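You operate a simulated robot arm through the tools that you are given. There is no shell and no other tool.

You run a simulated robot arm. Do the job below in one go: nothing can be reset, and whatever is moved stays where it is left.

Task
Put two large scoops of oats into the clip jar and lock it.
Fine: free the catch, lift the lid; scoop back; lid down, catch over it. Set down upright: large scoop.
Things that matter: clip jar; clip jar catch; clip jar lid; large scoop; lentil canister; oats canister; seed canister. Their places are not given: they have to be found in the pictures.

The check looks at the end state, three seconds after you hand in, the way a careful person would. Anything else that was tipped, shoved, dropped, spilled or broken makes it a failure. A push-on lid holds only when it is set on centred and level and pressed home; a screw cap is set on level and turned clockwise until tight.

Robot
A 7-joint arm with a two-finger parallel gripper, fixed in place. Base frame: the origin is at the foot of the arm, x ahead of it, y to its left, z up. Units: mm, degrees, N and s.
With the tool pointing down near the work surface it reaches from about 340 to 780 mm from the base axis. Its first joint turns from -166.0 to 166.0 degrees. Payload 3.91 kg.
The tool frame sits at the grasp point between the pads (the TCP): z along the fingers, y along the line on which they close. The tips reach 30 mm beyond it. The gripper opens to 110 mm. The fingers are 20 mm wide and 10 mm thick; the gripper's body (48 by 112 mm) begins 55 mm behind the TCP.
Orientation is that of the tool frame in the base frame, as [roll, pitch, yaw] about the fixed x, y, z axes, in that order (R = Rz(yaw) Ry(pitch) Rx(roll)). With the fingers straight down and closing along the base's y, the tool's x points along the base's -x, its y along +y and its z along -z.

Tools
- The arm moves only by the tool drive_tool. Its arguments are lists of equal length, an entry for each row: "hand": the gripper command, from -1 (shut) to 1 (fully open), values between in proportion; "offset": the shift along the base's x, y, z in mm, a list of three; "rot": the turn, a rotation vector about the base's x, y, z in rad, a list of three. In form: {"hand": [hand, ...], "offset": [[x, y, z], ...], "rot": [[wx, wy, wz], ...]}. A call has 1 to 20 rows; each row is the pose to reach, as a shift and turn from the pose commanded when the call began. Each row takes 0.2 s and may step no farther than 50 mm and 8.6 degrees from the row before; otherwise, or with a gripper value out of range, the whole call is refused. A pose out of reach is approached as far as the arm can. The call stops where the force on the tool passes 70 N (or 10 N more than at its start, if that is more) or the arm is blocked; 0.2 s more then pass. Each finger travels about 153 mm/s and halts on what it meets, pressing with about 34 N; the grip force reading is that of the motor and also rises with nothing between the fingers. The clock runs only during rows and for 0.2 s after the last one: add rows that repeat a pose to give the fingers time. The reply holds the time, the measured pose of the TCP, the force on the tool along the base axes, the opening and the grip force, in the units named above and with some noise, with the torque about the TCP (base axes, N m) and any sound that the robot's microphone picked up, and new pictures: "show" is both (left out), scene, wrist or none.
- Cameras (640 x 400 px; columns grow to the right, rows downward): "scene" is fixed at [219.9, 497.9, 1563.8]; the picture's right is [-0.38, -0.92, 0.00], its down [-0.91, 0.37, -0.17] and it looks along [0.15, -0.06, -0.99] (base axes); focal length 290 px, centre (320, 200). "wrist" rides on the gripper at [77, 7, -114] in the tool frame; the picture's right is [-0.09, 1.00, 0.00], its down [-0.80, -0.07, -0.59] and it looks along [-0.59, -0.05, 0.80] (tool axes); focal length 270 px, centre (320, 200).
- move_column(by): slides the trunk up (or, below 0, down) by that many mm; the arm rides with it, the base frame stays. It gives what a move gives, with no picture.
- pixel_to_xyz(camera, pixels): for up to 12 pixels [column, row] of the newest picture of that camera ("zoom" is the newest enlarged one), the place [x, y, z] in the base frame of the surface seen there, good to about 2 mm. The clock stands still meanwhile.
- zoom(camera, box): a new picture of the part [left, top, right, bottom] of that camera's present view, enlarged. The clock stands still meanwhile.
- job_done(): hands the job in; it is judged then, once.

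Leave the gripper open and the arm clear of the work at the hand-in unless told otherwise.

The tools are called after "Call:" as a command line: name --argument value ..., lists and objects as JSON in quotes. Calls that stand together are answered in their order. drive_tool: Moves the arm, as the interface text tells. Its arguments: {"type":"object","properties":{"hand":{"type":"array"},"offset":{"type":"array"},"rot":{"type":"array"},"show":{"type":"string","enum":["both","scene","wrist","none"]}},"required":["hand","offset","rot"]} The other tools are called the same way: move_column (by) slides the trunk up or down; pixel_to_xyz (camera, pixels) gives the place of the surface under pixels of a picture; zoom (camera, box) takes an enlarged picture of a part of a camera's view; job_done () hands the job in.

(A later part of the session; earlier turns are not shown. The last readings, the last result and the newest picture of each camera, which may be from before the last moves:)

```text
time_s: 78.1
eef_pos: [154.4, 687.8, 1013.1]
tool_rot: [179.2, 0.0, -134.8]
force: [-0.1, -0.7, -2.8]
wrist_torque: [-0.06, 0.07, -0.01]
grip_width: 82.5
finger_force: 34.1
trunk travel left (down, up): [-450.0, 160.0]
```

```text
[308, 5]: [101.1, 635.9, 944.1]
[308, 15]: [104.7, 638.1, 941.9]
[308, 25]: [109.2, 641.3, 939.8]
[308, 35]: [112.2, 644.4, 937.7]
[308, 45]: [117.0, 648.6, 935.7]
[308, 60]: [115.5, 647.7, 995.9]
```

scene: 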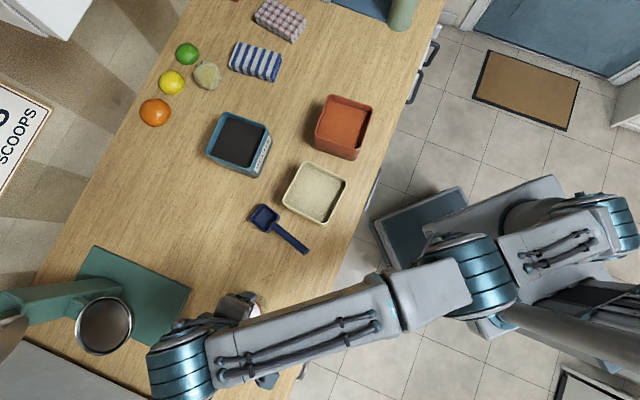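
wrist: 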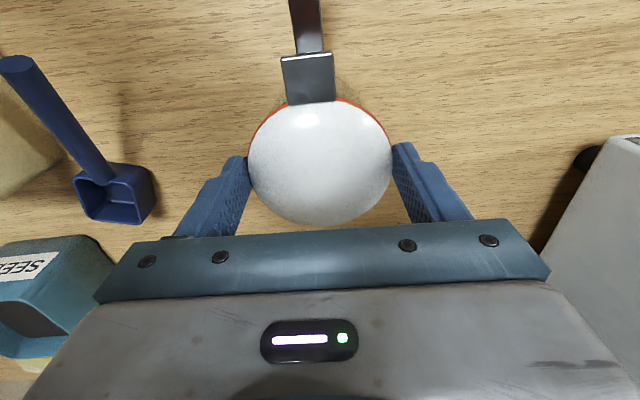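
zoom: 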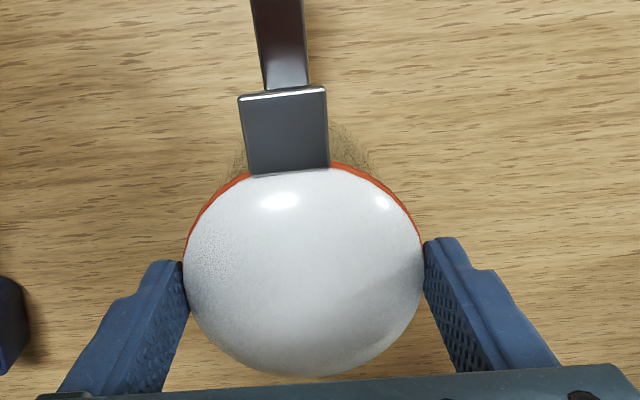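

The jar is standing upright again at about (154,688). The lid is hinged at the back, so it must be swung open, not lifted off. I'll lower 1.5 mm to seat the base fully, release, and rise clear.

Call:
drive_tool --hand '[0.36, 0.36, 0.36, 0.42, 0.5, 0.6, 0.8, 1, 1]' --offset '[[0, 0, -1], [0, 0, -2], [0, 0, -2], [0, 0, -2], [0, 0, -2], [0, 0, -2], [0, 0, -2], [0, 0, -2], [0, 0, -2]]' --rot '[[0, 0, 0], [0, 0, 0], [0, 0, 0], [0, 0, 0], [0, 0, 0], [0, 0, 0], [0, 0, 0], [0, 0, 0], [0, 0, 0]]' --show "wrist"

Call:
drive_tool --hand '[1, 1, 1, 1, 1, 0.5, 0, -0.5, -0.9, -0.9]' --offset '[[0, 0, 15], [0, 0, 35], [-5, -5, 55], [-25, -25, 75], [-45, -45, 95], [-65, -65, 115], [-80, -80, 135], [-95, -95, 150], [-105, -105, 160], [-105, -105, 160]]' --rot '[[0, 0, 0], [0, 0, 0], [0, 0, 0], [0, 0, 0], [0, 0, 0], [0, 0, 0], [0, 0, 0], [0, 0, 0], [0, 0, 0], [0, 0, 0]]'

Call:
zoom --camera "scene" --box '[200, 280, 310, 360]'

```text
time_s: 80.1
eef_pos: [155.0, 687.6, 1012.6]
tool_rot: [179.2, 0.0, -134.9]
force: [-0.4, 0.4, 0.0]
wrist_torque: [-0.02, 0.03, -0.02]
grip_width: 109.9
finger_force: 0.2
trunk travel left (down, up): [-450.0, 160.0]
```

wrist: 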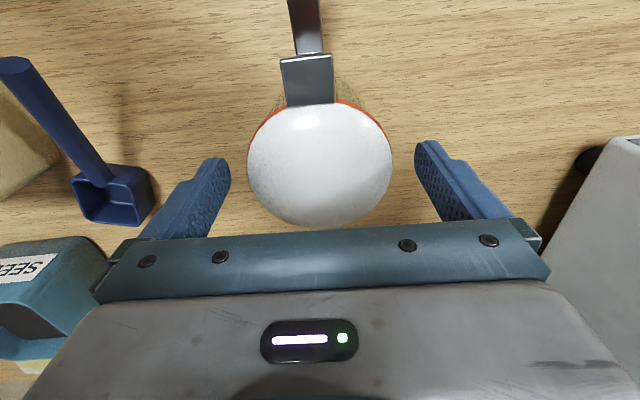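

```text
time_s: 82.3
eef_pos: [50.2, 583.0, 1171.7]
tool_rot: [179.1, 0.0, -135.0]
force: [-1.1, -0.6, -0.3]
wrist_torque: [0.01, -0.02, 0.05]
grip_width: 5.5
finger_force: 0.0
trunk travel left (down, up): [-450.0, 160.0]
```

scene: 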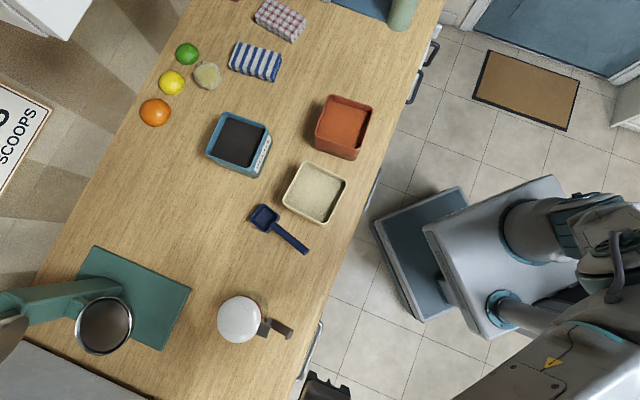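
wrist: 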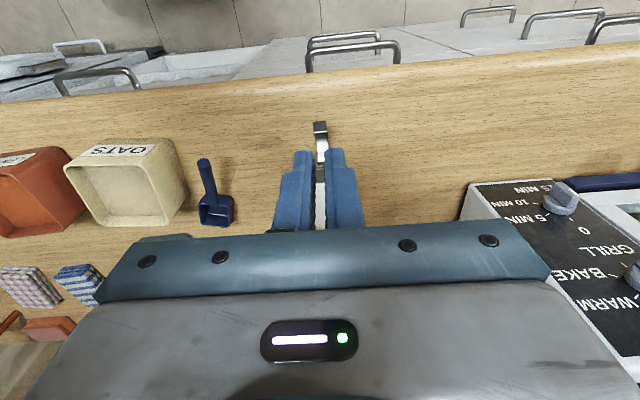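

```text
5.00 times, centred on (255, 320) of scene
```

zoom: 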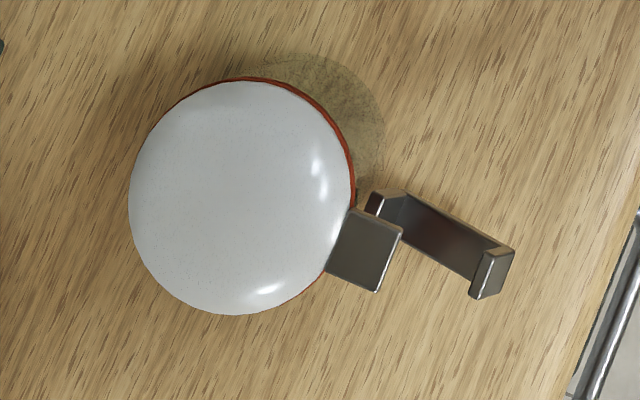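

The jar is upright and the catch is open. I'll measure the lid tab, catch and lid precisely.

Call:
pixel_to_xyz --camera "zoom" --pixels '[[362, 215], [396, 232], [374, 284], [335, 268], [368, 250], [240, 195], [135, 195], [240, 82], [240, 310], [345, 180], [490, 275], [395, 205]]'

```text
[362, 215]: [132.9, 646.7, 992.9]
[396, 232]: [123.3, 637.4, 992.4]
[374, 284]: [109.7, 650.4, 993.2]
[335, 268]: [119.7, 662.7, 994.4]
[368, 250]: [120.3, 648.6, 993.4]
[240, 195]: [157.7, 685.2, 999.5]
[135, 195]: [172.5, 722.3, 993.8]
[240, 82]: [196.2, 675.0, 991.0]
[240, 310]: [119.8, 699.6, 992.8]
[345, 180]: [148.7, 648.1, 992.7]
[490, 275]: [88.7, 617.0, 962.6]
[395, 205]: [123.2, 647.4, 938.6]
```

The lid centre is (157,686), and the tab's outer end is at radius 58 along azimuth -134.5°. The hook of the open catch is at radius 97, z≈963. Plan:
- Close the fingers and tilt 75° forward with the trunk lower.
- Slide under the tab along the tool axis.
- Push the lid up and over its back hinge.

First the pre-pose.

Call:
move_column --by -100

Call:
drive_tool --hand '[-1, -1, -1, -1, -1, -1, -1, -1, -1, -1, -1, -1]' --offset '[[0, 0, -2], [0, 0, -6], [0, 0, -12], [0, 0, -18], [1, 0, -26], [1, -1, -34], [2, -1, -42], [2, -1, -50], [3, -2, -58], [3, -2, -66], [3.6, -2, -72.5], [3.6, -2, -72.5]]' --rot '[[0.09, -0.088, 0], [0.18, -0.177, 0], [0.27, -0.265, 0], [0.36, -0.354, 0], [0.45, -0.442, 0], [0.54, -0.531, 0], [0.63, -0.619, 0], [0.72, -0.708, 0], [0.81, -0.796, 0], [0.89, -0.875, 0], [0.933, -0.918, 0], [0.933, -0.918, 0]]'

Call:
zoom --camera "scene" --box '[200, 280, 310, 360]'

```text
time_s: 83.6
eef_pos: [49.3, 582.0, 1071.6]
tool_rot: [179.0, 0.0, -135.0]
force: [-0.4, 0.1, 0.1]
wrist_torque: [0.0, 0.0, 0.0]
grip_width: 5.6
finger_force: 0.1
trunk travel left (down, up): [-350.0, 260.0]
```

```text
time_s: 86.2
eef_pos: [53.3, 581.1, 999.0]
tool_rot: [177.5, 75.1, -136.1]
force: [-0.9, 0.3, -0.4]
wrist_torque: [0.01, 0.0, -0.01]
grip_width: 0.0
finger_force: 34.7
trunk travel left (down, up): [-350.0, 260.0]
```

scene: 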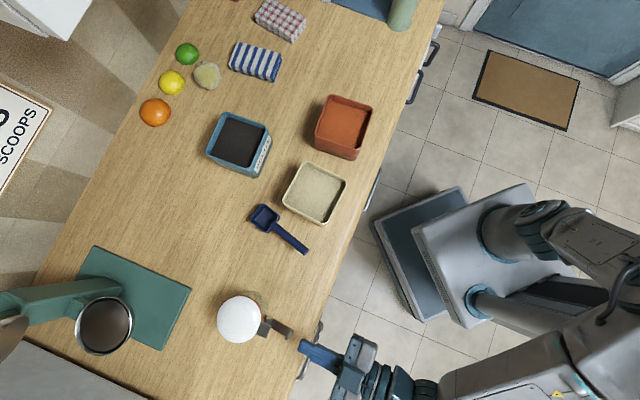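
wrist: 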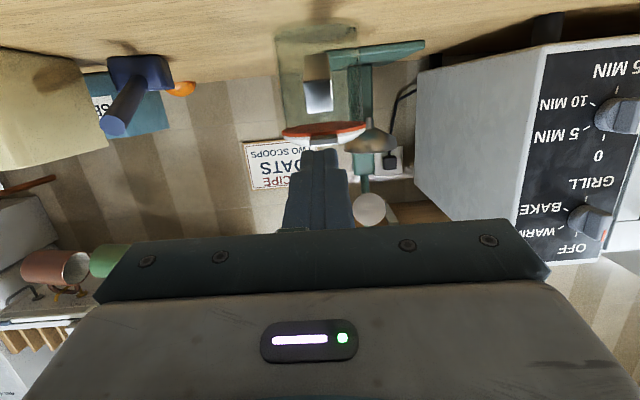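

```text
5.00 times, centred on (255, 320) of scene
```

zoom: 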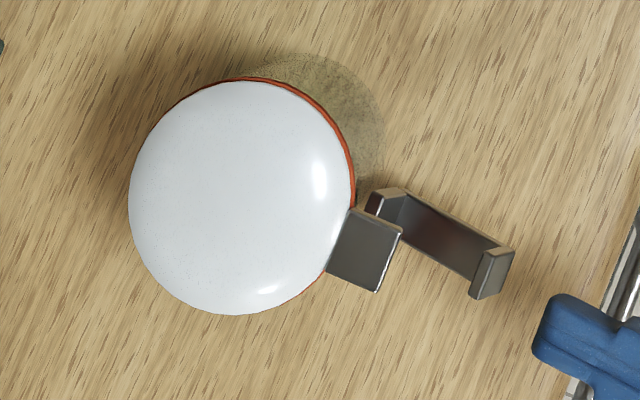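

The fingers line up with the tab. I'll slide in along the tool axis 45 mm and check clearance.

Call:
drive_tool --hand '[-1, -1, -1, -1, -1]' --offset '[[8, 8, -3], [16, 16, -6], [24, 24, -9], [31, 31, -11.6], [31, 31, -11.6]]' --rot '[[0, 0, 0], [0, 0, 0], [0, 0, 0], [0, 0, 0], [0, 0, 0]]'

Call:
zoom --camera "scene" --box '[200, 280, 310, 360]'

Call:
zoom --camera "wrist" --box '[240, 40, 400, 240]'

```text
time_s: 87.4
eef_pos: [85.9, 611.6, 987.9]
tool_rot: [177.5, 75.0, -136.0]
force: [1.0, 0.3, 0.8]
wrist_torque: [-0.02, 0.01, -0.03]
grip_width: 0.0
finger_force: 33.8
trunk travel left (down, up): [-350.0, 260.0]
```

scene: 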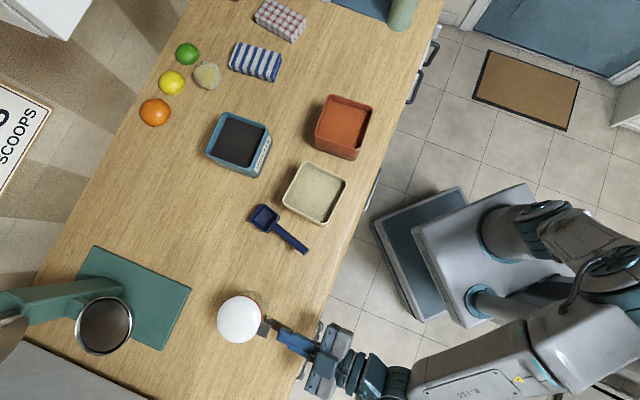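
wrist: 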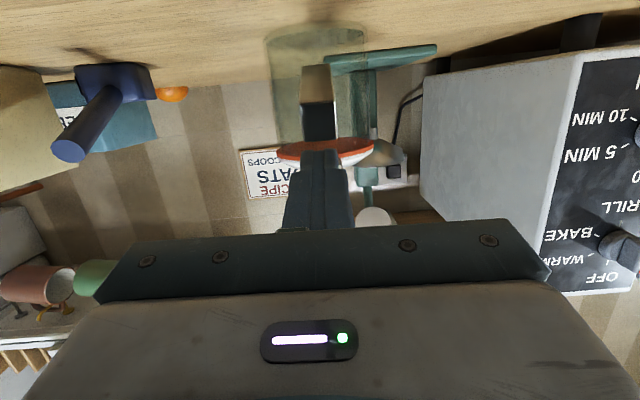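

```text
5.00 times, centred on (255, 320) of scene
```

zoom: 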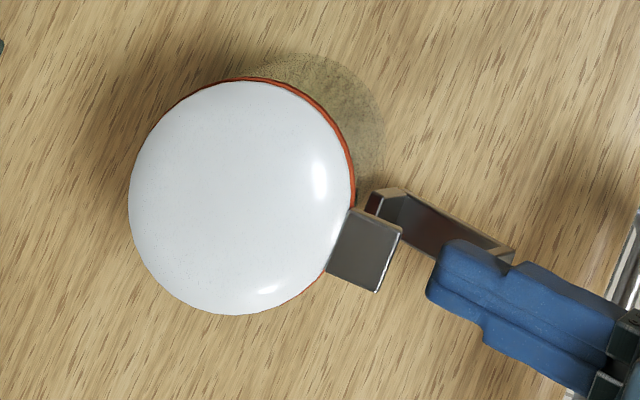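

```text
2.00 times, centred on (320, 140) of wrist
```

zoom: 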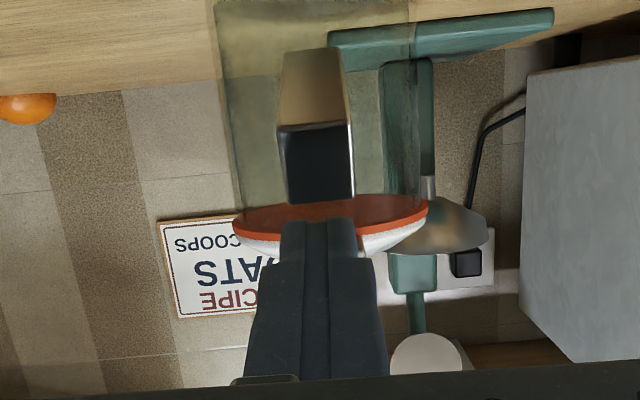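

By the numbers the seam is centred on the tab. I'll continue inserting under the tab, slightly lower for clearance.

Call:
drive_tool --hand '[-1, -1, -1, -1, -1]' --offset '[[4, 4, -4], [8, 8.4, -7.5], [12, 12.6, -9], [16, 16.8, -10.5], [16, 16.8, -10.5]]' --rot '[[0, 0, 0], [0, 0, 0], [0, 0, 0], [0, 0, 0], [0, 0, 0]]'

Call:
zoom --camera "scene" --box '[200, 280, 310, 360]'

Call:
zoom --camera "wrist" --box '[240, 40, 400, 240]'

```text
time_s: 88.6
eef_pos: [101.1, 629.6, 976.7]
tool_rot: [177.6, 75.0, -136.0]
force: [-0.2, 0.6, -0.6]
wrist_torque: [0.0, -0.03, -0.03]
grip_width: 0.0
finger_force: 34.0
trunk travel left (down, up): [-350.0, 260.0]
```

scene: 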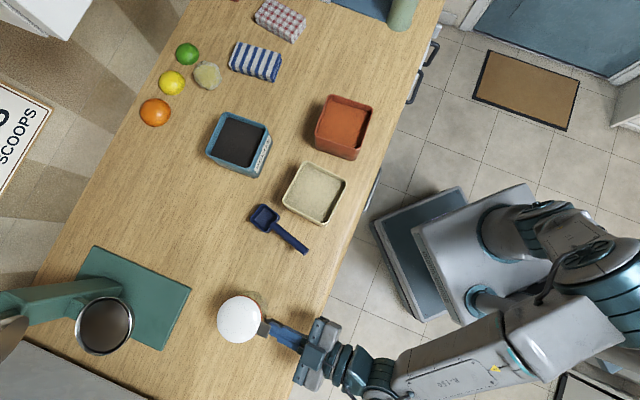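
wrist: 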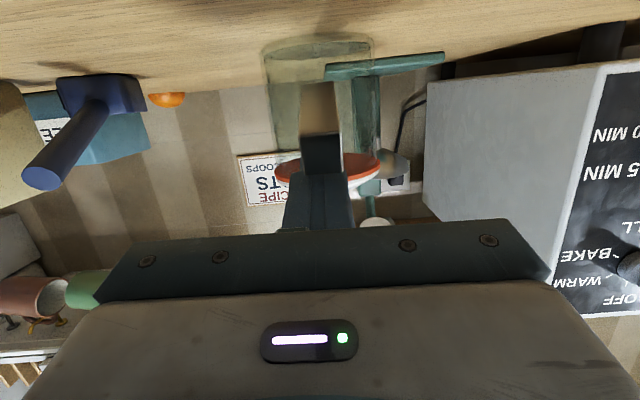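

```text
5.00 times, centred on (255, 320) of scene
```

zoom: 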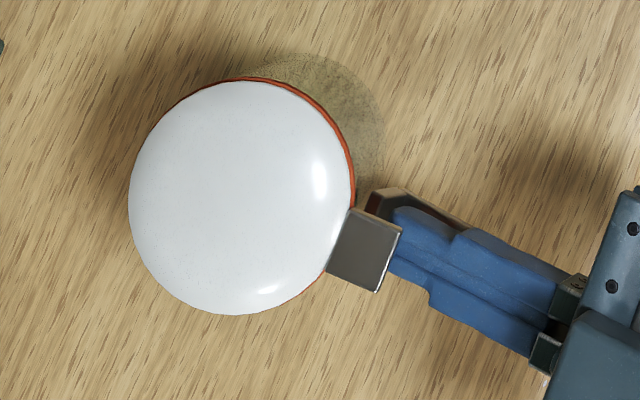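

```text
2.00 times, centred on (320, 140) of wrist
```

zoom: 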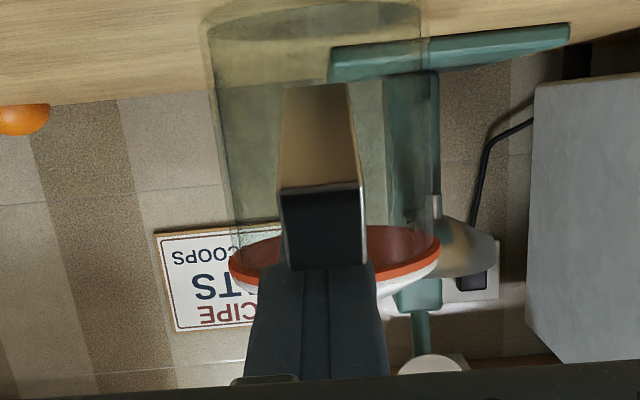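

The tips are under the tab with no contact force. I'll lift gently to about 20° of lid opening and check.

Call:
drive_tool --hand '[-1, -1, -1, -1, -1, -1, -1, -1]' --offset '[[0, 0, 4], [0, 0, 8.4], [0.3, 0.3, 13], [0.6, 0.6, 18.5], [0.9, 0.9, 24.2], [2.1, 2.1, 32], [3.7, 3.8, 39.5], [3.7, 3.8, 39.5]]' --rot '[[0, 0, 0], [0, 0, 0], [0, 0, 0], [0, 0, 0], [0, 0, 0], [0, 0, 0], [0, 0, 0], [0, 0, 0]]'

Call:
zoom --camera "scene" --box '[200, 280, 310, 360]'

Call:
zoom --camera "wrist" --box '[240, 40, 400, 240]'

```text
time_s: 90.4
eef_pos: [104.6, 632.6, 1016.0]
tool_rot: [177.5, 75.0, -136.1]
force: [0.3, -0.2, 0.5]
wrist_torque: [-0.02, -0.01, 0.02]
grip_width: 0.0
finger_force: 34.2
trunk travel left (down, up): [-350.0, 260.0]
```

scene: 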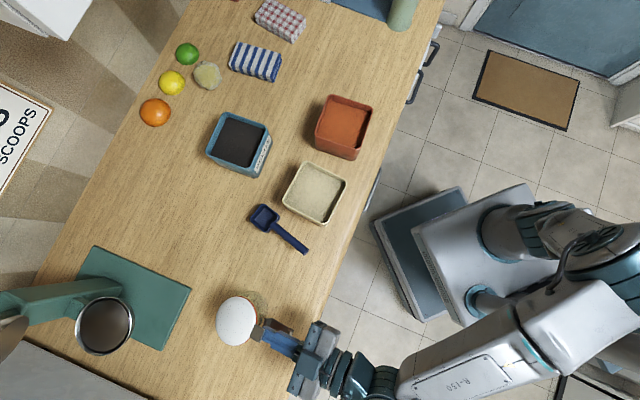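
wrist: 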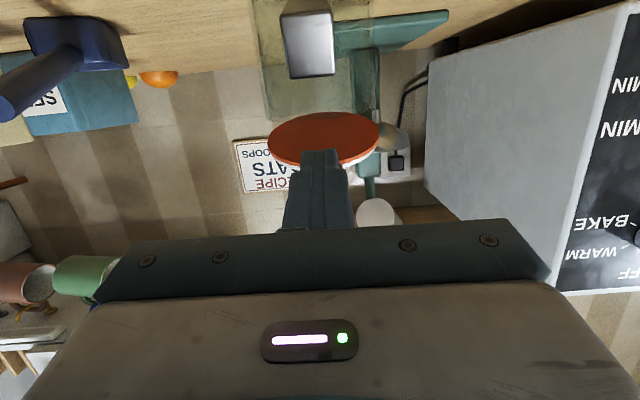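

```text
5.00 times, centred on (255, 320) of scene
```

zoom: 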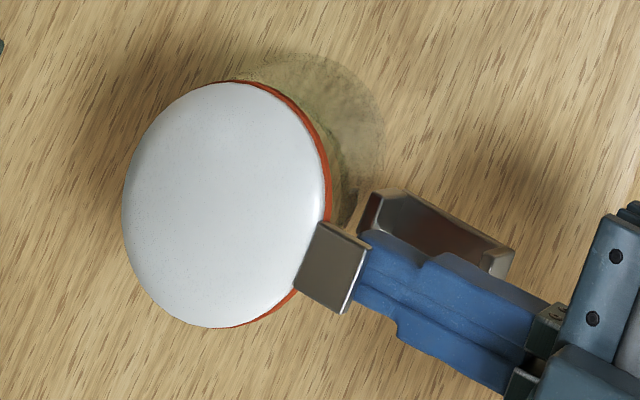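

```text
2.00 times, centred on (320, 140) of wrist
```

zoom: 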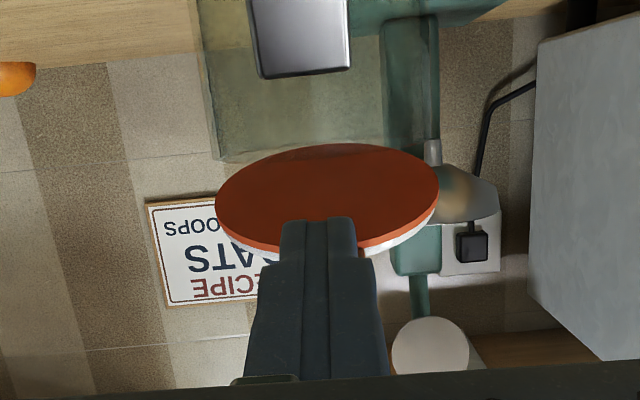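

The lid is swinging up on its back hinge, and the jar hasn't moved. I'll continue the arc to about 70°.

Call:
drive_tool --hand '[-1, -1, -1, -1, -1, -1, -1, -1, -1, -1, -1]' --offset '[[2.2, 2.2, 7.4], [4.7, 4.8, 14.4], [7.8, 7.9, 21.1], [11.1, 11.3, 27.4], [14.9, 15.2, 33.3], [18.9, 19.3, 38.6], [23.3, 23.8, 43.4], [28, 28.5, 47.7], [33, 33.6, 51.4], [38.1, 38.8, 54.4], [38.1, 38.8, 54.4]]' --rot '[[0, 0, 0], [0, 0, 0], [0, 0, 0], [0, 0, 0], [0, 0, 0], [0, 0, 0], [0, 0, 0], [0, 0, 0], [0, 0, 0], [0, 0, 0], [0, 0, 0]]'

Call:
zoom --camera "scene" --box '[200, 280, 310, 360]'

```text
time_s: 92.8
eef_pos: [142.3, 671.8, 1071.3]
tool_rot: [177.6, 75.0, -136.0]
force: [1.0, 0.9, -0.1]
wrist_torque: [0.0, 0.0, -0.04]
grip_width: 0.1
finger_force: 34.3
trunk travel left (down, up): [-350.0, 260.0]
```

scene: 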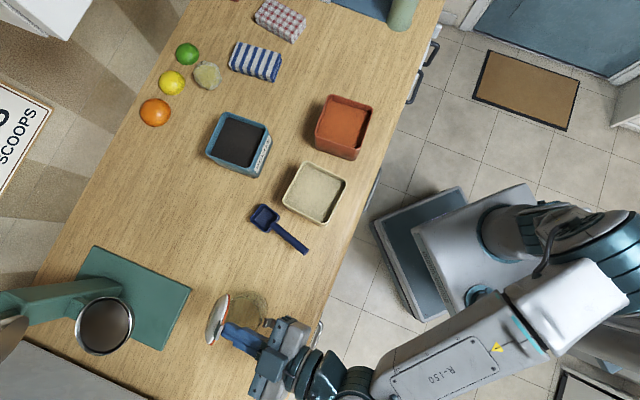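
wrist: 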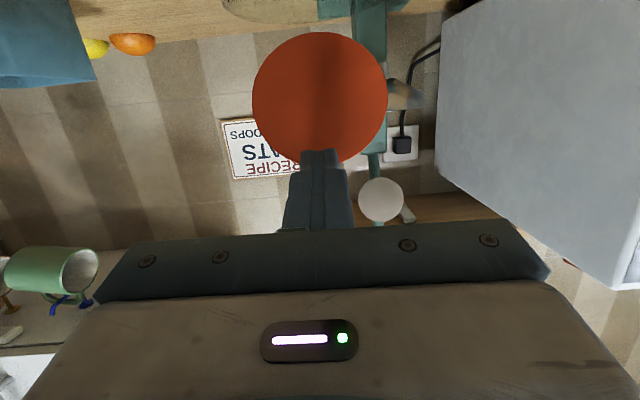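

```text
5.00 times, centred on (255, 320) of scene
```

zoom: 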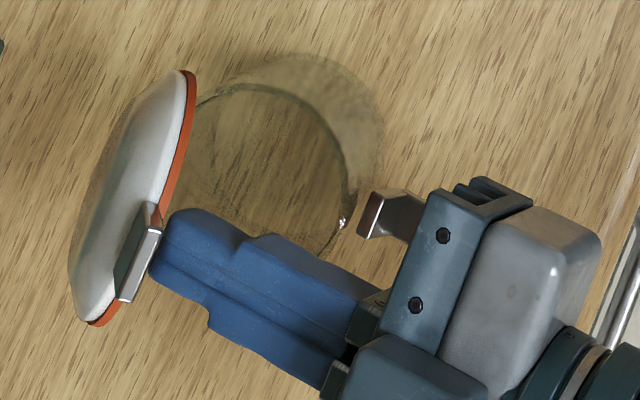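

Lid at about 70°. I'll keep pushing slowly past vertical.

Call:
drive_tool --hand '[-1, -1, -1, -1, -1, -1, -1, -1, -1]' --offset '[[5.3, 5.4, 2.4], [10.7, 10.9, 4.1], [16.2, 16.5, 5.1], [21.8, 22.2, 5.5], [25, 25.4, 5.4], [28, 28.5, 5], [31, 31.5, 4.5], [32.9, 33.4, 4.1], [32.9, 33.4, 4.1]]' --rot '[[0, 0, 0], [0, 0, 0], [0, 0, 0], [0, 0, 0], [0, 0, 0], [0, 0, 0], [0, 0, 0], [0, 0, 0], [0, 0, 0]]'

Call:
zoom --camera "scene" --box '[180, 270, 310, 360]'

```text
time_s: 94.8
eef_pos: [175.9, 705.1, 1075.0]
tool_rot: [177.6, 74.9, -136.1]
force: [-0.7, -0.9, 0.5]
wrist_torque: [-0.02, -0.03, -0.03]
grip_width: 0.2
finger_force: 34.1
trunk travel left (down, up): [-350.0, 260.0]
```

scene: 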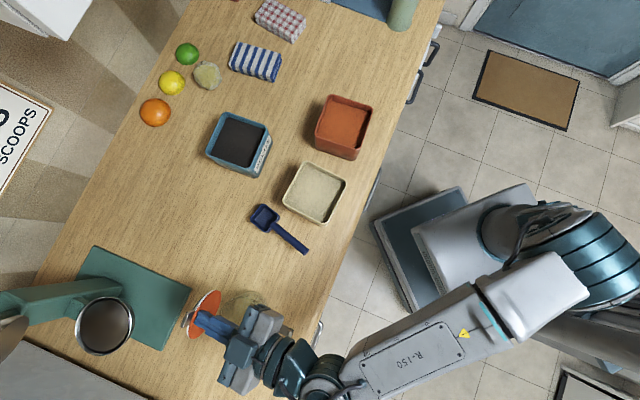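
wrist: 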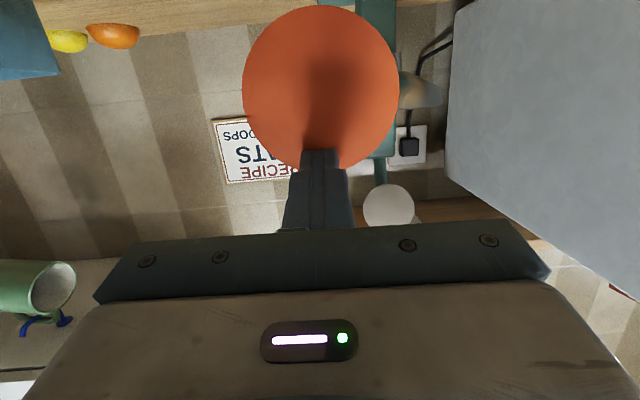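

```text
4.44 times, centred on (245, 315) of scene
```

zoom: 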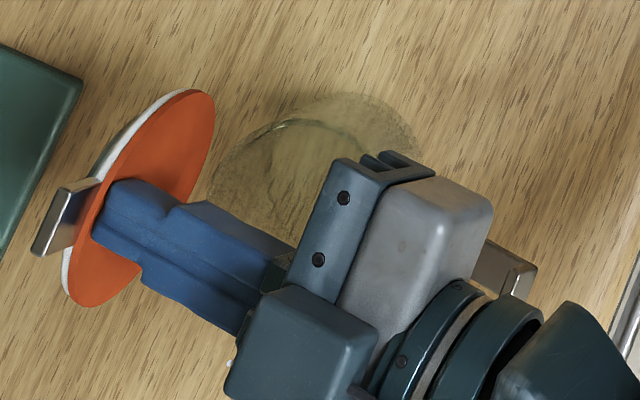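

The lid is past vertical (its red underside shows from above). I'll push another ~8 mm, then draw back a little and see whether it stays open.

Call:
drive_tool --hand '[-1, -1, -1, -1, -1, -1, -1, -1]' --offset '[[3, 3, -0.8], [6, 6, -2], [6, 6, -2], [2, 2, 0], [-4, -4, 2], [-12, -12, 4], [-22, -22, 6], [-22, -22, 6]]' --rot '[[0, 0, 0], [0, 0, 0], [0, 0, 0], [0, 0, 0], [0, 0, 0], [0, 0, 0], [0, 0, 0], [0, 0, 0]]'

Call:
zoom --camera "scene" --box '[180, 270, 310, 360]'

```text
time_s: 96.6
eef_pos: [153.3, 682.3, 1081.5]
tool_rot: [177.5, 74.9, -136.2]
force: [-0.6, -0.3, -0.3]
wrist_torque: [0.01, -0.04, -0.02]
grip_width: 0.0
finger_force: 34.2
trunk travel left (down, up): [-350.0, 260.0]
```

scene: 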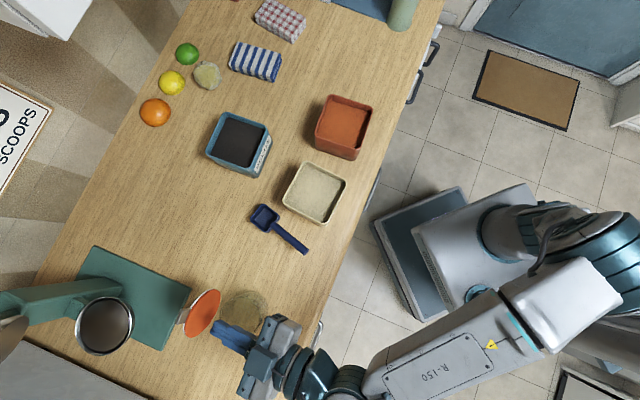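
wrist: 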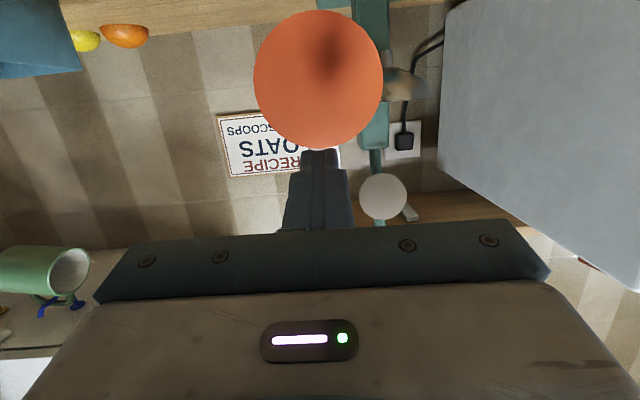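

```text
4.44 times, centred on (245, 315) of scene
```

zoom: 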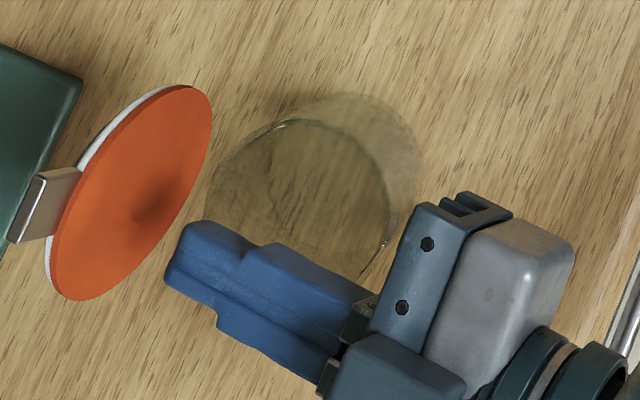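

The lid stays open. I'll record the lid, tab and jar-mouth coordinates.

Call:
pixel_to_xyz --camera "zoom" --pixels '[[190, 95], [140, 190], [80, 290], [60, 190], [30, 215], [20, 235], [205, 120], [190, 180], [110, 150], [150, 280], [50, 180], [130, 260]]'

Call:
drive_tool --hand '[-1, -1, -1, -1, -1, -1, -1, -1, -1, -1, -1, -1, -1]' --offset '[[-15, -15, 10], [-32, -32, 20], [-50, -50, 32], [-65, -65, 45], [-75, -75, 60], [-80, -80, 75], [-80, -80, 85], [-80, -80, 95], [-80, -80, 100], [-80, -80, 100], [-80, -80, 100], [-80, -80, 100], [-80, -80, 100]]' --rot '[[0, 0, 0], [0, 0, 0], [-0.08, 0.08, 0], [-0.17, 0.17, 0], [-0.26, 0.26, 0], [-0.35, 0.35, 0], [-0.44, 0.44, 0], [-0.53, 0.53, 0], [-0.62, 0.62, 0], [-0.71, 0.71, 0], [-0.8, 0.79, 0], [-0.9, 0.88, 0], [-0.93, 0.91, 0]]'

```text
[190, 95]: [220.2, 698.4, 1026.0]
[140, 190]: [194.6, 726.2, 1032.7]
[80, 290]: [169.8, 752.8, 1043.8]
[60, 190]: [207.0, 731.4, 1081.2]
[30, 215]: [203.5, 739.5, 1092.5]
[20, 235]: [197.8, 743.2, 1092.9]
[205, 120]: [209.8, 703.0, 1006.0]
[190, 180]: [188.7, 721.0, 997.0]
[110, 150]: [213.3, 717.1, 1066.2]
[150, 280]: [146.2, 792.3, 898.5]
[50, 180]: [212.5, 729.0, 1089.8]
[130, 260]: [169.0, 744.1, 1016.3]
```

```text
time_s: 99.4
eef_pos: [72.8, 599.3, 1177.9]
tool_rot: [178.8, 14.0, -135.1]
force: [0.1, -0.8, 0.2]
wrist_torque: [0.02, 0.01, -0.04]
grip_width: 0.2
finger_force: 34.0
out of reach, approached as far as the arm can: row 11, 12, 13
trunk travel left (down, up): [-350.0, 260.0]
```

scene: 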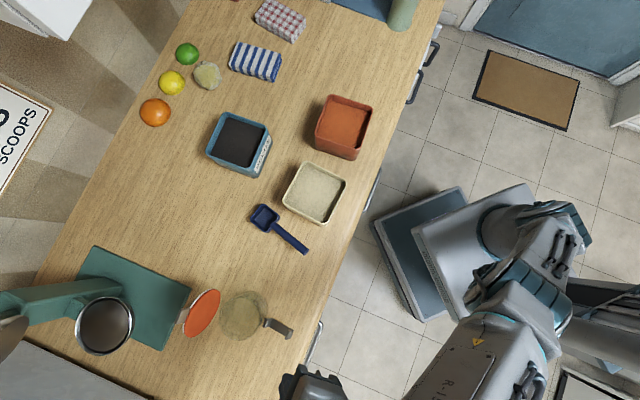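
wrist: 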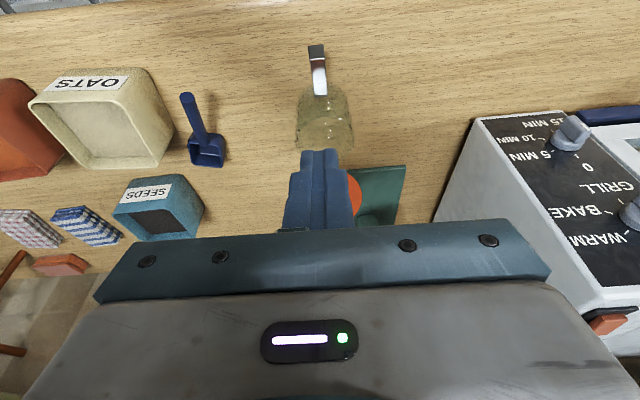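

The lid is open at about 104° and the mouth is clear. Now the scoop: I'll measure its present pose.

Call:
zoom --camera "scene" --box '[240, 195, 320, 260]'

Call:
pixel_to_xyz --camera "zoom" --pixels '[[105, 150], [165, 75], [265, 125], [215, 215], [175, 145], [255, 190], [300, 220], [350, 250], [400, 282], [440, 310], [490, 340], [500, 355]]'

```text
6.15 times, centred on (280, 228) of scene
```

zoom: 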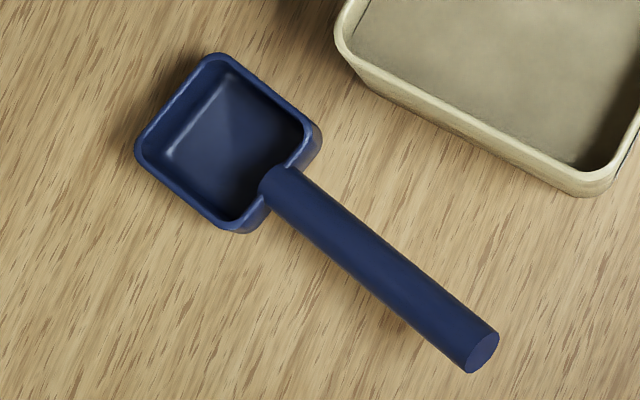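

```text
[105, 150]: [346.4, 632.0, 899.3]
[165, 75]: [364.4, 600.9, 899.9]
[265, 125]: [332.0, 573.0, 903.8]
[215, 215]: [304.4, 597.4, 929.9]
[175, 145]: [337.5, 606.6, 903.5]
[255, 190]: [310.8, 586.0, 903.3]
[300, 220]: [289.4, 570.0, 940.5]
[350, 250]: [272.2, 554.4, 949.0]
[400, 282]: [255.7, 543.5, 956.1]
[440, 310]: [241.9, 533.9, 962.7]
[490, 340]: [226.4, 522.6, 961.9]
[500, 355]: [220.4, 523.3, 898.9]
```

The scoop now lies with its cup centre at about (323,586) and its handle toward azimuth ≈ -149.5°. I plan to grip the handle axially (tool pitched ~70° forward), so pouring is a roll about the tool axis. First, a free-air test near the jar at a safe height: tilt to 70°, then roll.

Call:
drive_tool --hand '[-1, -1, -0.6, -0.4, -0.4, -0.4, -0.4, -0.4, -0.4]' --offset '[[0, 0, -10], [0, 0, -22], [0, 0, -35], [0, 0, -48], [0, 0, -60], [0, 0, -72], [0, 0, -80], [0, 0, -88], [0, 0, -88]]' --rot '[[0.09, -0.088, 0], [0.18, -0.177, 0], [0.27, -0.265, 0], [0.36, -0.354, 0], [0.45, -0.442, 0], [0.54, -0.531, 0], [0.62, -0.61, 0], [0.697, -0.685, 0], [0.697, -0.685, 0]]' --show "none"

Call:
drive_tool --hand '[-0.4, -0.4, -0.4, -0.4, -0.4, -0.4, -0.4, -0.4, -0.4, -0.4, -0.4, -0.4, -0.4, -0.4, -0.4, -0.4, -0.4]' --offset '[[0, 0, 0], [0, 0, 0], [0, 0, 0], [0, 0, 0], [0, 0, 0], [0, 0, 0], [0, 0, 0], [0, 0, 0], [0, 0, 0], [0, 0, 0], [0, 0, 0], [0, 0, 0], [0, 0, 0], [0, 0, 0], [0, 0, 0], [0, 0, 0], [0, 0, 0]]' --rot '[[-0.092, -0.094, 0.048], [-0.184, -0.188, 0.096], [-0.276, -0.281, 0.144], [-0.369, -0.375, 0.192], [-0.461, -0.469, 0.239], [-0.553, -0.563, 0.287], [-0.645, -0.657, 0.335], [-0.737, -0.75, 0.383], [-0.829, -0.844, 0.431], [-0.921, -0.938, 0.479], [-1.013, -1.032, 0.527], [-1.106, -1.126, 0.575], [-1.198, -1.219, 0.622], [-1.29, -1.313, 0.67], [-1.382, -1.407, 0.718], [-1.474, -1.5, 0.766], [-1.474, -1.5, 0.766]]'

```text
time_s: 101.4
eef_pos: [71.1, 597.5, 1091.4]
tool_rot: [177.1, 70.0, -136.4]
force: [1.2, 0.5, 0.6]
wrist_torque: [-0.04, -0.02, -0.04]
grip_width: 32.9
finger_force: 0.2
trunk travel left (down, up): [-350.0, 260.0]
```

```text
time_s: 105.0
eef_pos: [73.7, 598.4, 1091.2]
tool_rot: [-115.9, -35.0, -29.6]
force: [0.1, 0.1, 0.7]
wrist_torque: [-0.01, 0.01, 0.0]
grip_width: 33.0
finger_force: 0.2
trunk travel left (down, up): [-350.0, 260.0]
```

scene: 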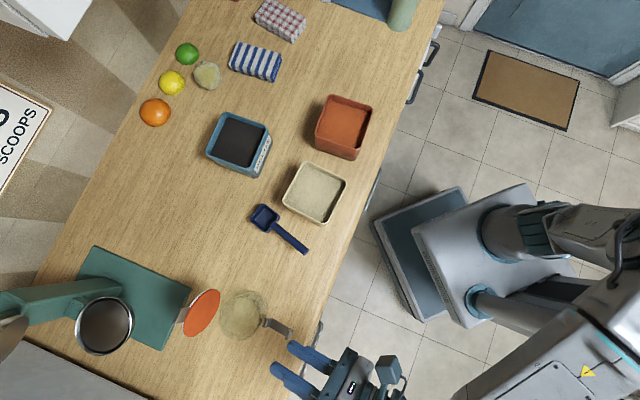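
wrist: 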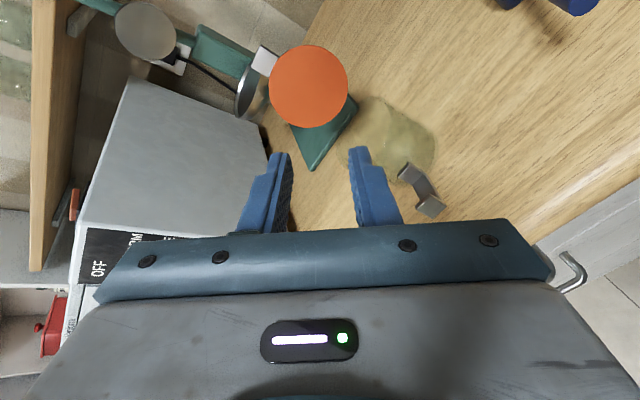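

Rolling -128° works with the TCP steady. I'll test continuing to about -180°, which would put the camera above the scoop (useful for seeing the fill, and safer near the bench).

Call:
drive_tool --hand '[-0.4, -0.4, -0.4, -0.4, -0.4, -0.4, -0.4, -0.4]' --offset '[[0, 0, 0], [0, 0, 0], [0, 0, 0], [0, 0, 0], [0, 0, 0], [0, 0, 0], [0, 0, 0], [0, 0, 0]]' --rot '[[-0.092, -0.094, 0.048], [-0.184, -0.188, 0.096], [-0.276, -0.281, 0.144], [-0.369, -0.375, 0.192], [-0.461, -0.469, 0.239], [-0.553, -0.563, 0.287], [-0.595, -0.606, 0.309], [-0.595, -0.606, 0.309]]'

```text
time_s: 106.8
eef_pos: [72.9, 598.5, 1090.6]
tool_rot: [-179.6, -70.0, 43.8]
force: [-0.2, -0.1, -1.0]
wrist_torque: [-0.01, 0.01, 0.0]
grip_width: 32.9
finger_force: 0.1
trunk travel left (down, up): [-350.0, 260.0]
```

scene: 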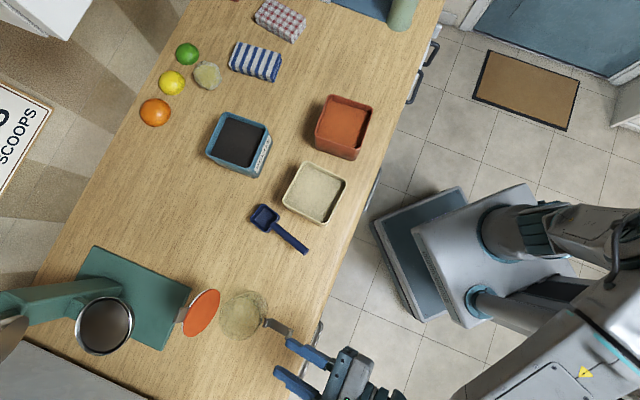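
wrist: 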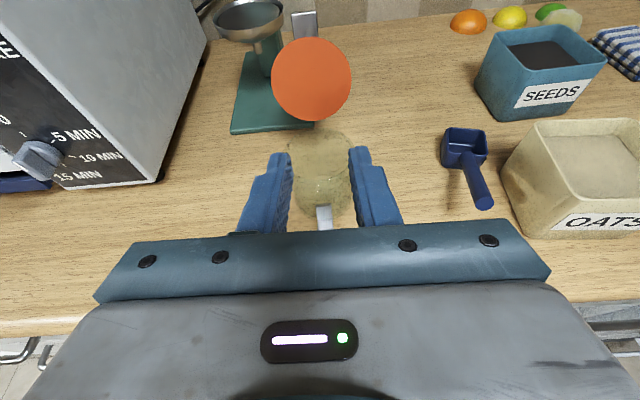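

The flipped orientation works and gives an upright view. I'll turn to the scoop's handle azimuth and move behind and above the handle.

Call:
drive_tool --hand '[-0.3, -0.3, -0.3, -0.3, -0.3, -0.3]' --offset '[[22, -26, -10], [45, -52, -20], [68, -79, -35], [91, -106, -50], [91, -106, -66], [91, -106, -66]]' --rot '[[0, 0, -0.06], [0, 0, -0.12], [0, 0, -0.18], [0, 0, -0.232], [0, 0, -0.232], [0, 0, -0.232]]'

Call:
zoom --camera "wrist" --box '[200, 60, 460, 240]'

```text
time_s: 108.2
eef_pos: [163.3, 493.7, 1024.8]
tool_rot: [-179.3, -70.0, 30.4]
force: [0.2, -0.1, -0.1]
wrist_torque: [0.0, 0.02, 0.0]
grip_width: 38.7
finger_force: 0.0
trunk travel left (down, up): [-350.0, 260.0]
```

scene: 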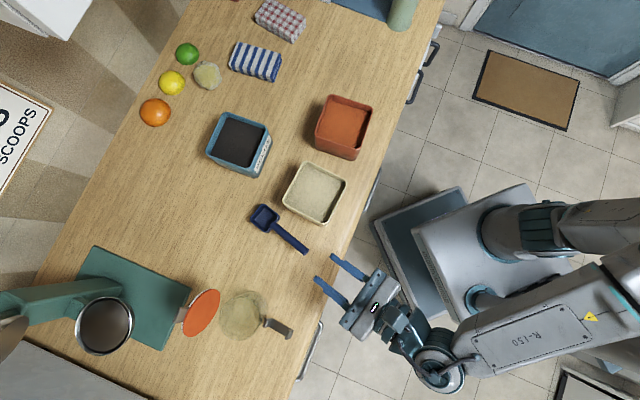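
wrist: 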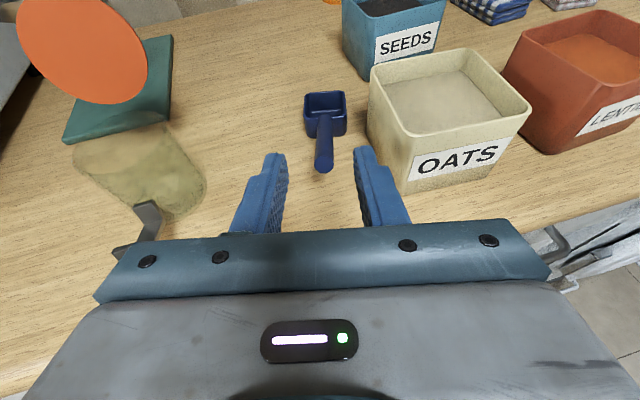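

```text
2.22 times, centred on (330, 150) of wrist
```

zoom: 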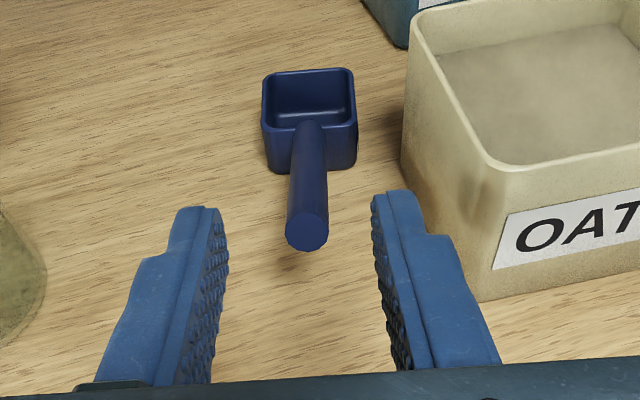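

A very clear view: the handle is nearly in line with the tool. I'll query the handle axis points.

Call:
pixel_to_xyz --camera "zoom" --pixels '[[307, 232], [307, 212], [308, 190], [309, 165], [310, 140], [310, 125], [292, 205], [327, 205], [265, 80], [350, 75], [358, 130], [268, 130]]'

```text
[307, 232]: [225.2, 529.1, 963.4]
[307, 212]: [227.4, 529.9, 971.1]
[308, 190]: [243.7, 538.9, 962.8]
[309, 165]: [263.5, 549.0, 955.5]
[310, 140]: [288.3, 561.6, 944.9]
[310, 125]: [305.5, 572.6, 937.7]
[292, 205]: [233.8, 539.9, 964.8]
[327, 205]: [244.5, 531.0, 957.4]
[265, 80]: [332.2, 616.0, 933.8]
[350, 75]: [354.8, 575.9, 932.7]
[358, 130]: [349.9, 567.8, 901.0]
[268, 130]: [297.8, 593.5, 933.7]
```

Handle: end face at (225,529,963), axis at azimuth ≈ 29.5°, 20° elevation. I'll move behind it and slide the open fingers along the axis to the grip point (245.5,540.7,955).

Call:
drive_tool --hand '[-0.3, -0.3, -0.3, -0.3, -0.3, -0.3, -0.3, -0.3, -0.3]' --offset '[[8, 5, -20], [16.8, 9.4, -42.5], [16.8, 9.4, -42.5], [30, 17, -48], [43, 24.5, -53.4], [56, 32, -58.9], [69, 39.5, -64.4], [82.2, 47, -69.9], [82.2, 47, -69.9]]' --rot '[[0, 0, -0.015], [0, 0, -0.015], [0, 0, -0.015], [0, 0, -0.015], [0, 0, -0.015], [0, 0, -0.015], [0, 0, -0.015], [0, 0, -0.015], [0, 0, -0.015]]'

Call:
zoom --camera "wrist" --box '[200, 60, 460, 240]'

```text
time_s: 110.2
eef_pos: [246.1, 540.6, 954.3]
tool_rot: [-179.3, -69.9, 29.5]
force: [0.3, 0.5, -0.5]
wrist_torque: [0.02, 0.01, 0.03]
grip_width: 38.3
finger_force: 0.0
trunk travel left (down, up): [-350.0, 260.0]
```

scene: 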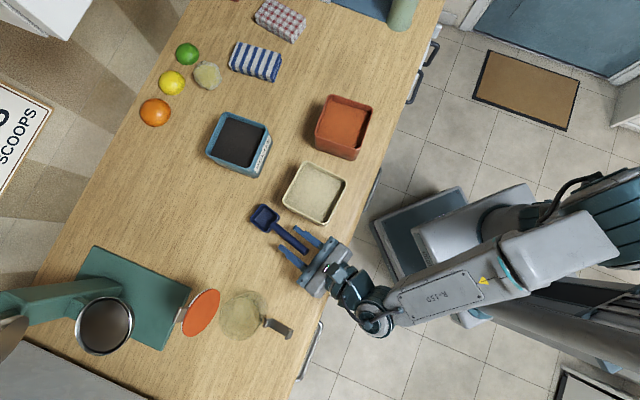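
wrist: 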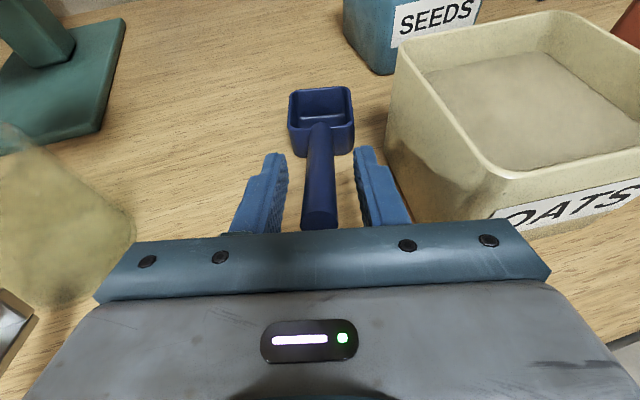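

```text
2.22 times, centred on (330, 150) of wrist
```

zoom: 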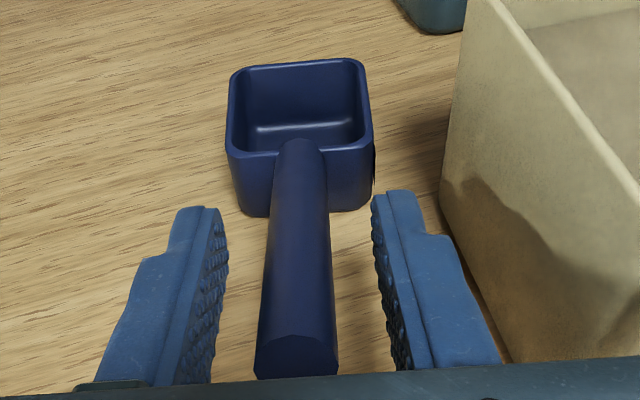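

The handle is centred between the pads. I'll close on it.

Call:
drive_tool --hand '[-0.5, -0.62, -0.68, -0.75, -0.85, -0.9, -0.9]' --offset '[[0, 0, 0], [0, 0, 0], [0, 0, 0], [0, 0, 0], [0, 0, 0], [0, 0, 0], [0, 0, 0]]' --rot '[[0, 0, 0], [0, 0, 0], [0, 0, 0], [0, 0, 0], [0, 0, 0], [0, 0, 0], [0, 0, 0]]' --show "wrist"

Call:
zoom --camera "wrist" --box '[200, 60, 460, 240]'

```text
time_s: 111.8
eef_pos: [245.6, 541.1, 955.5]
tool_rot: [-179.4, -70.0, 29.5]
force: [-0.6, -0.2, 0.0]
wrist_torque: [-0.02, 0.01, 0.0]
grip_width: 16.1
finger_force: 34.0
trunk travel left (down, up): [-350.0, 260.0]
```

wrist: 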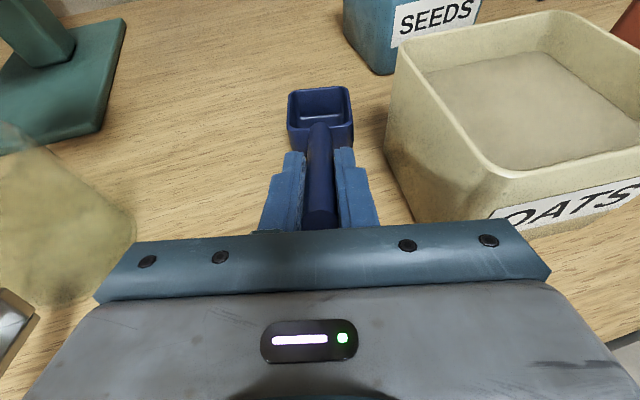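

```text
2.22 times, centred on (330, 150) of wrist
```

zoom: 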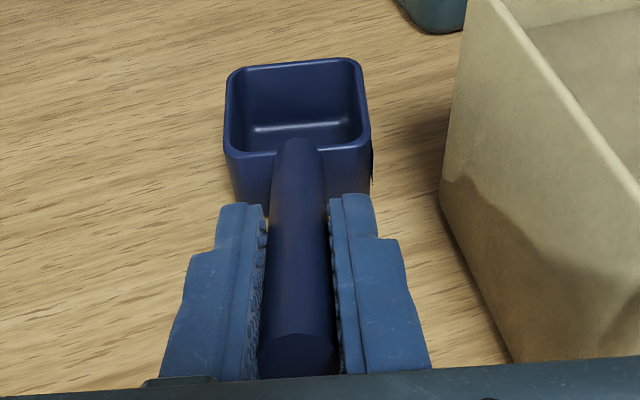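

The handle is gripped at 16.1 mm. I'll lift straight up slowly and check the scoop comes level.

Call:
drive_tool --hand '[-0.9, -0.9, -0.9, -0.9, -0.9, -0.9, -0.9, -0.9]' --offset '[[0, 0, 5], [0, 0, 14], [0, 0, 26], [0, 0, 42], [0, 0, 60], [0, 0, 80], [0, 0, 100], [0, 0, 100]]' --rot '[[0, 0, 0], [0, 0, 0], [0, 0, 0], [0, 0, 0], [0, 0, 0], [0, 0, 0], [0, 0, 0], [0, 0, 0]]'

Call:
zoom --camera "wrist" --box '[200, 60, 460, 240]'

Call:
pixel_to_xyz --camera "zoom" --pixels '[[230, 80], [362, 70], [370, 140], [228, 145], [300, 130], [300, 150], [298, 250], [298, 340]]'

```text
time_s: 113.6
eef_pos: [247.2, 542.9, 1055.3]
tool_rot: [-179.4, -69.9, 29.5]
force: [0.0, -0.1, -0.2]
wrist_torque: [-0.04, 0.03, 0.01]
grip_width: 15.9
finger_force: 34.3
trunk travel left (down, up): [-350.0, 260.0]
```

scene: 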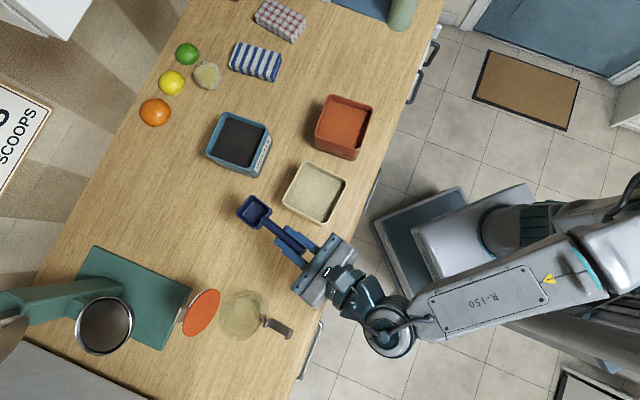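
wrist: 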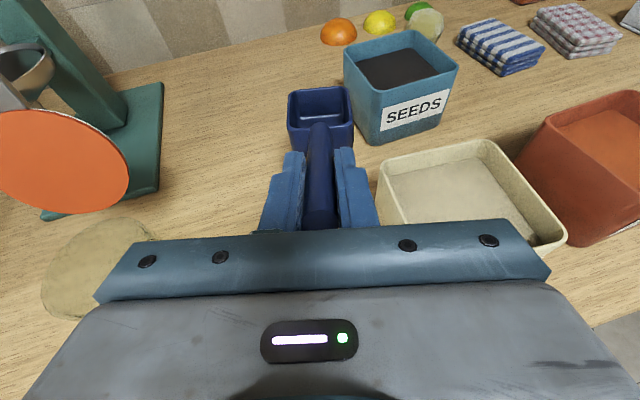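

```text
2.22 times, centred on (330, 150) of wrist
```

zoom: 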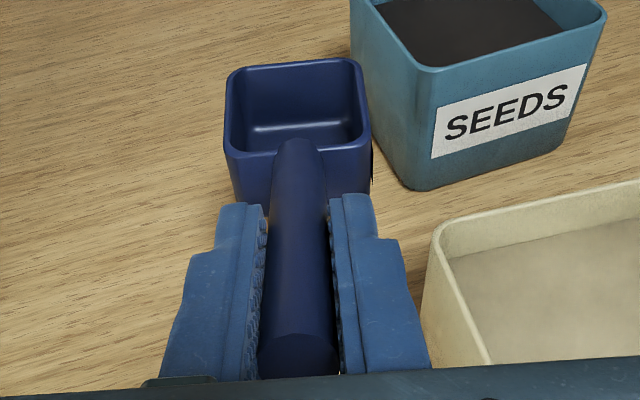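

```text
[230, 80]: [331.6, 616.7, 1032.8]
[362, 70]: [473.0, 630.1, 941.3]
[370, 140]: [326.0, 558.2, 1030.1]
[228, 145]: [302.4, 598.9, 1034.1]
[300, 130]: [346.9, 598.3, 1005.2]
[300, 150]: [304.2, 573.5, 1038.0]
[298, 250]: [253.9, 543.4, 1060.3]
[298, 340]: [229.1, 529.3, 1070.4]
```

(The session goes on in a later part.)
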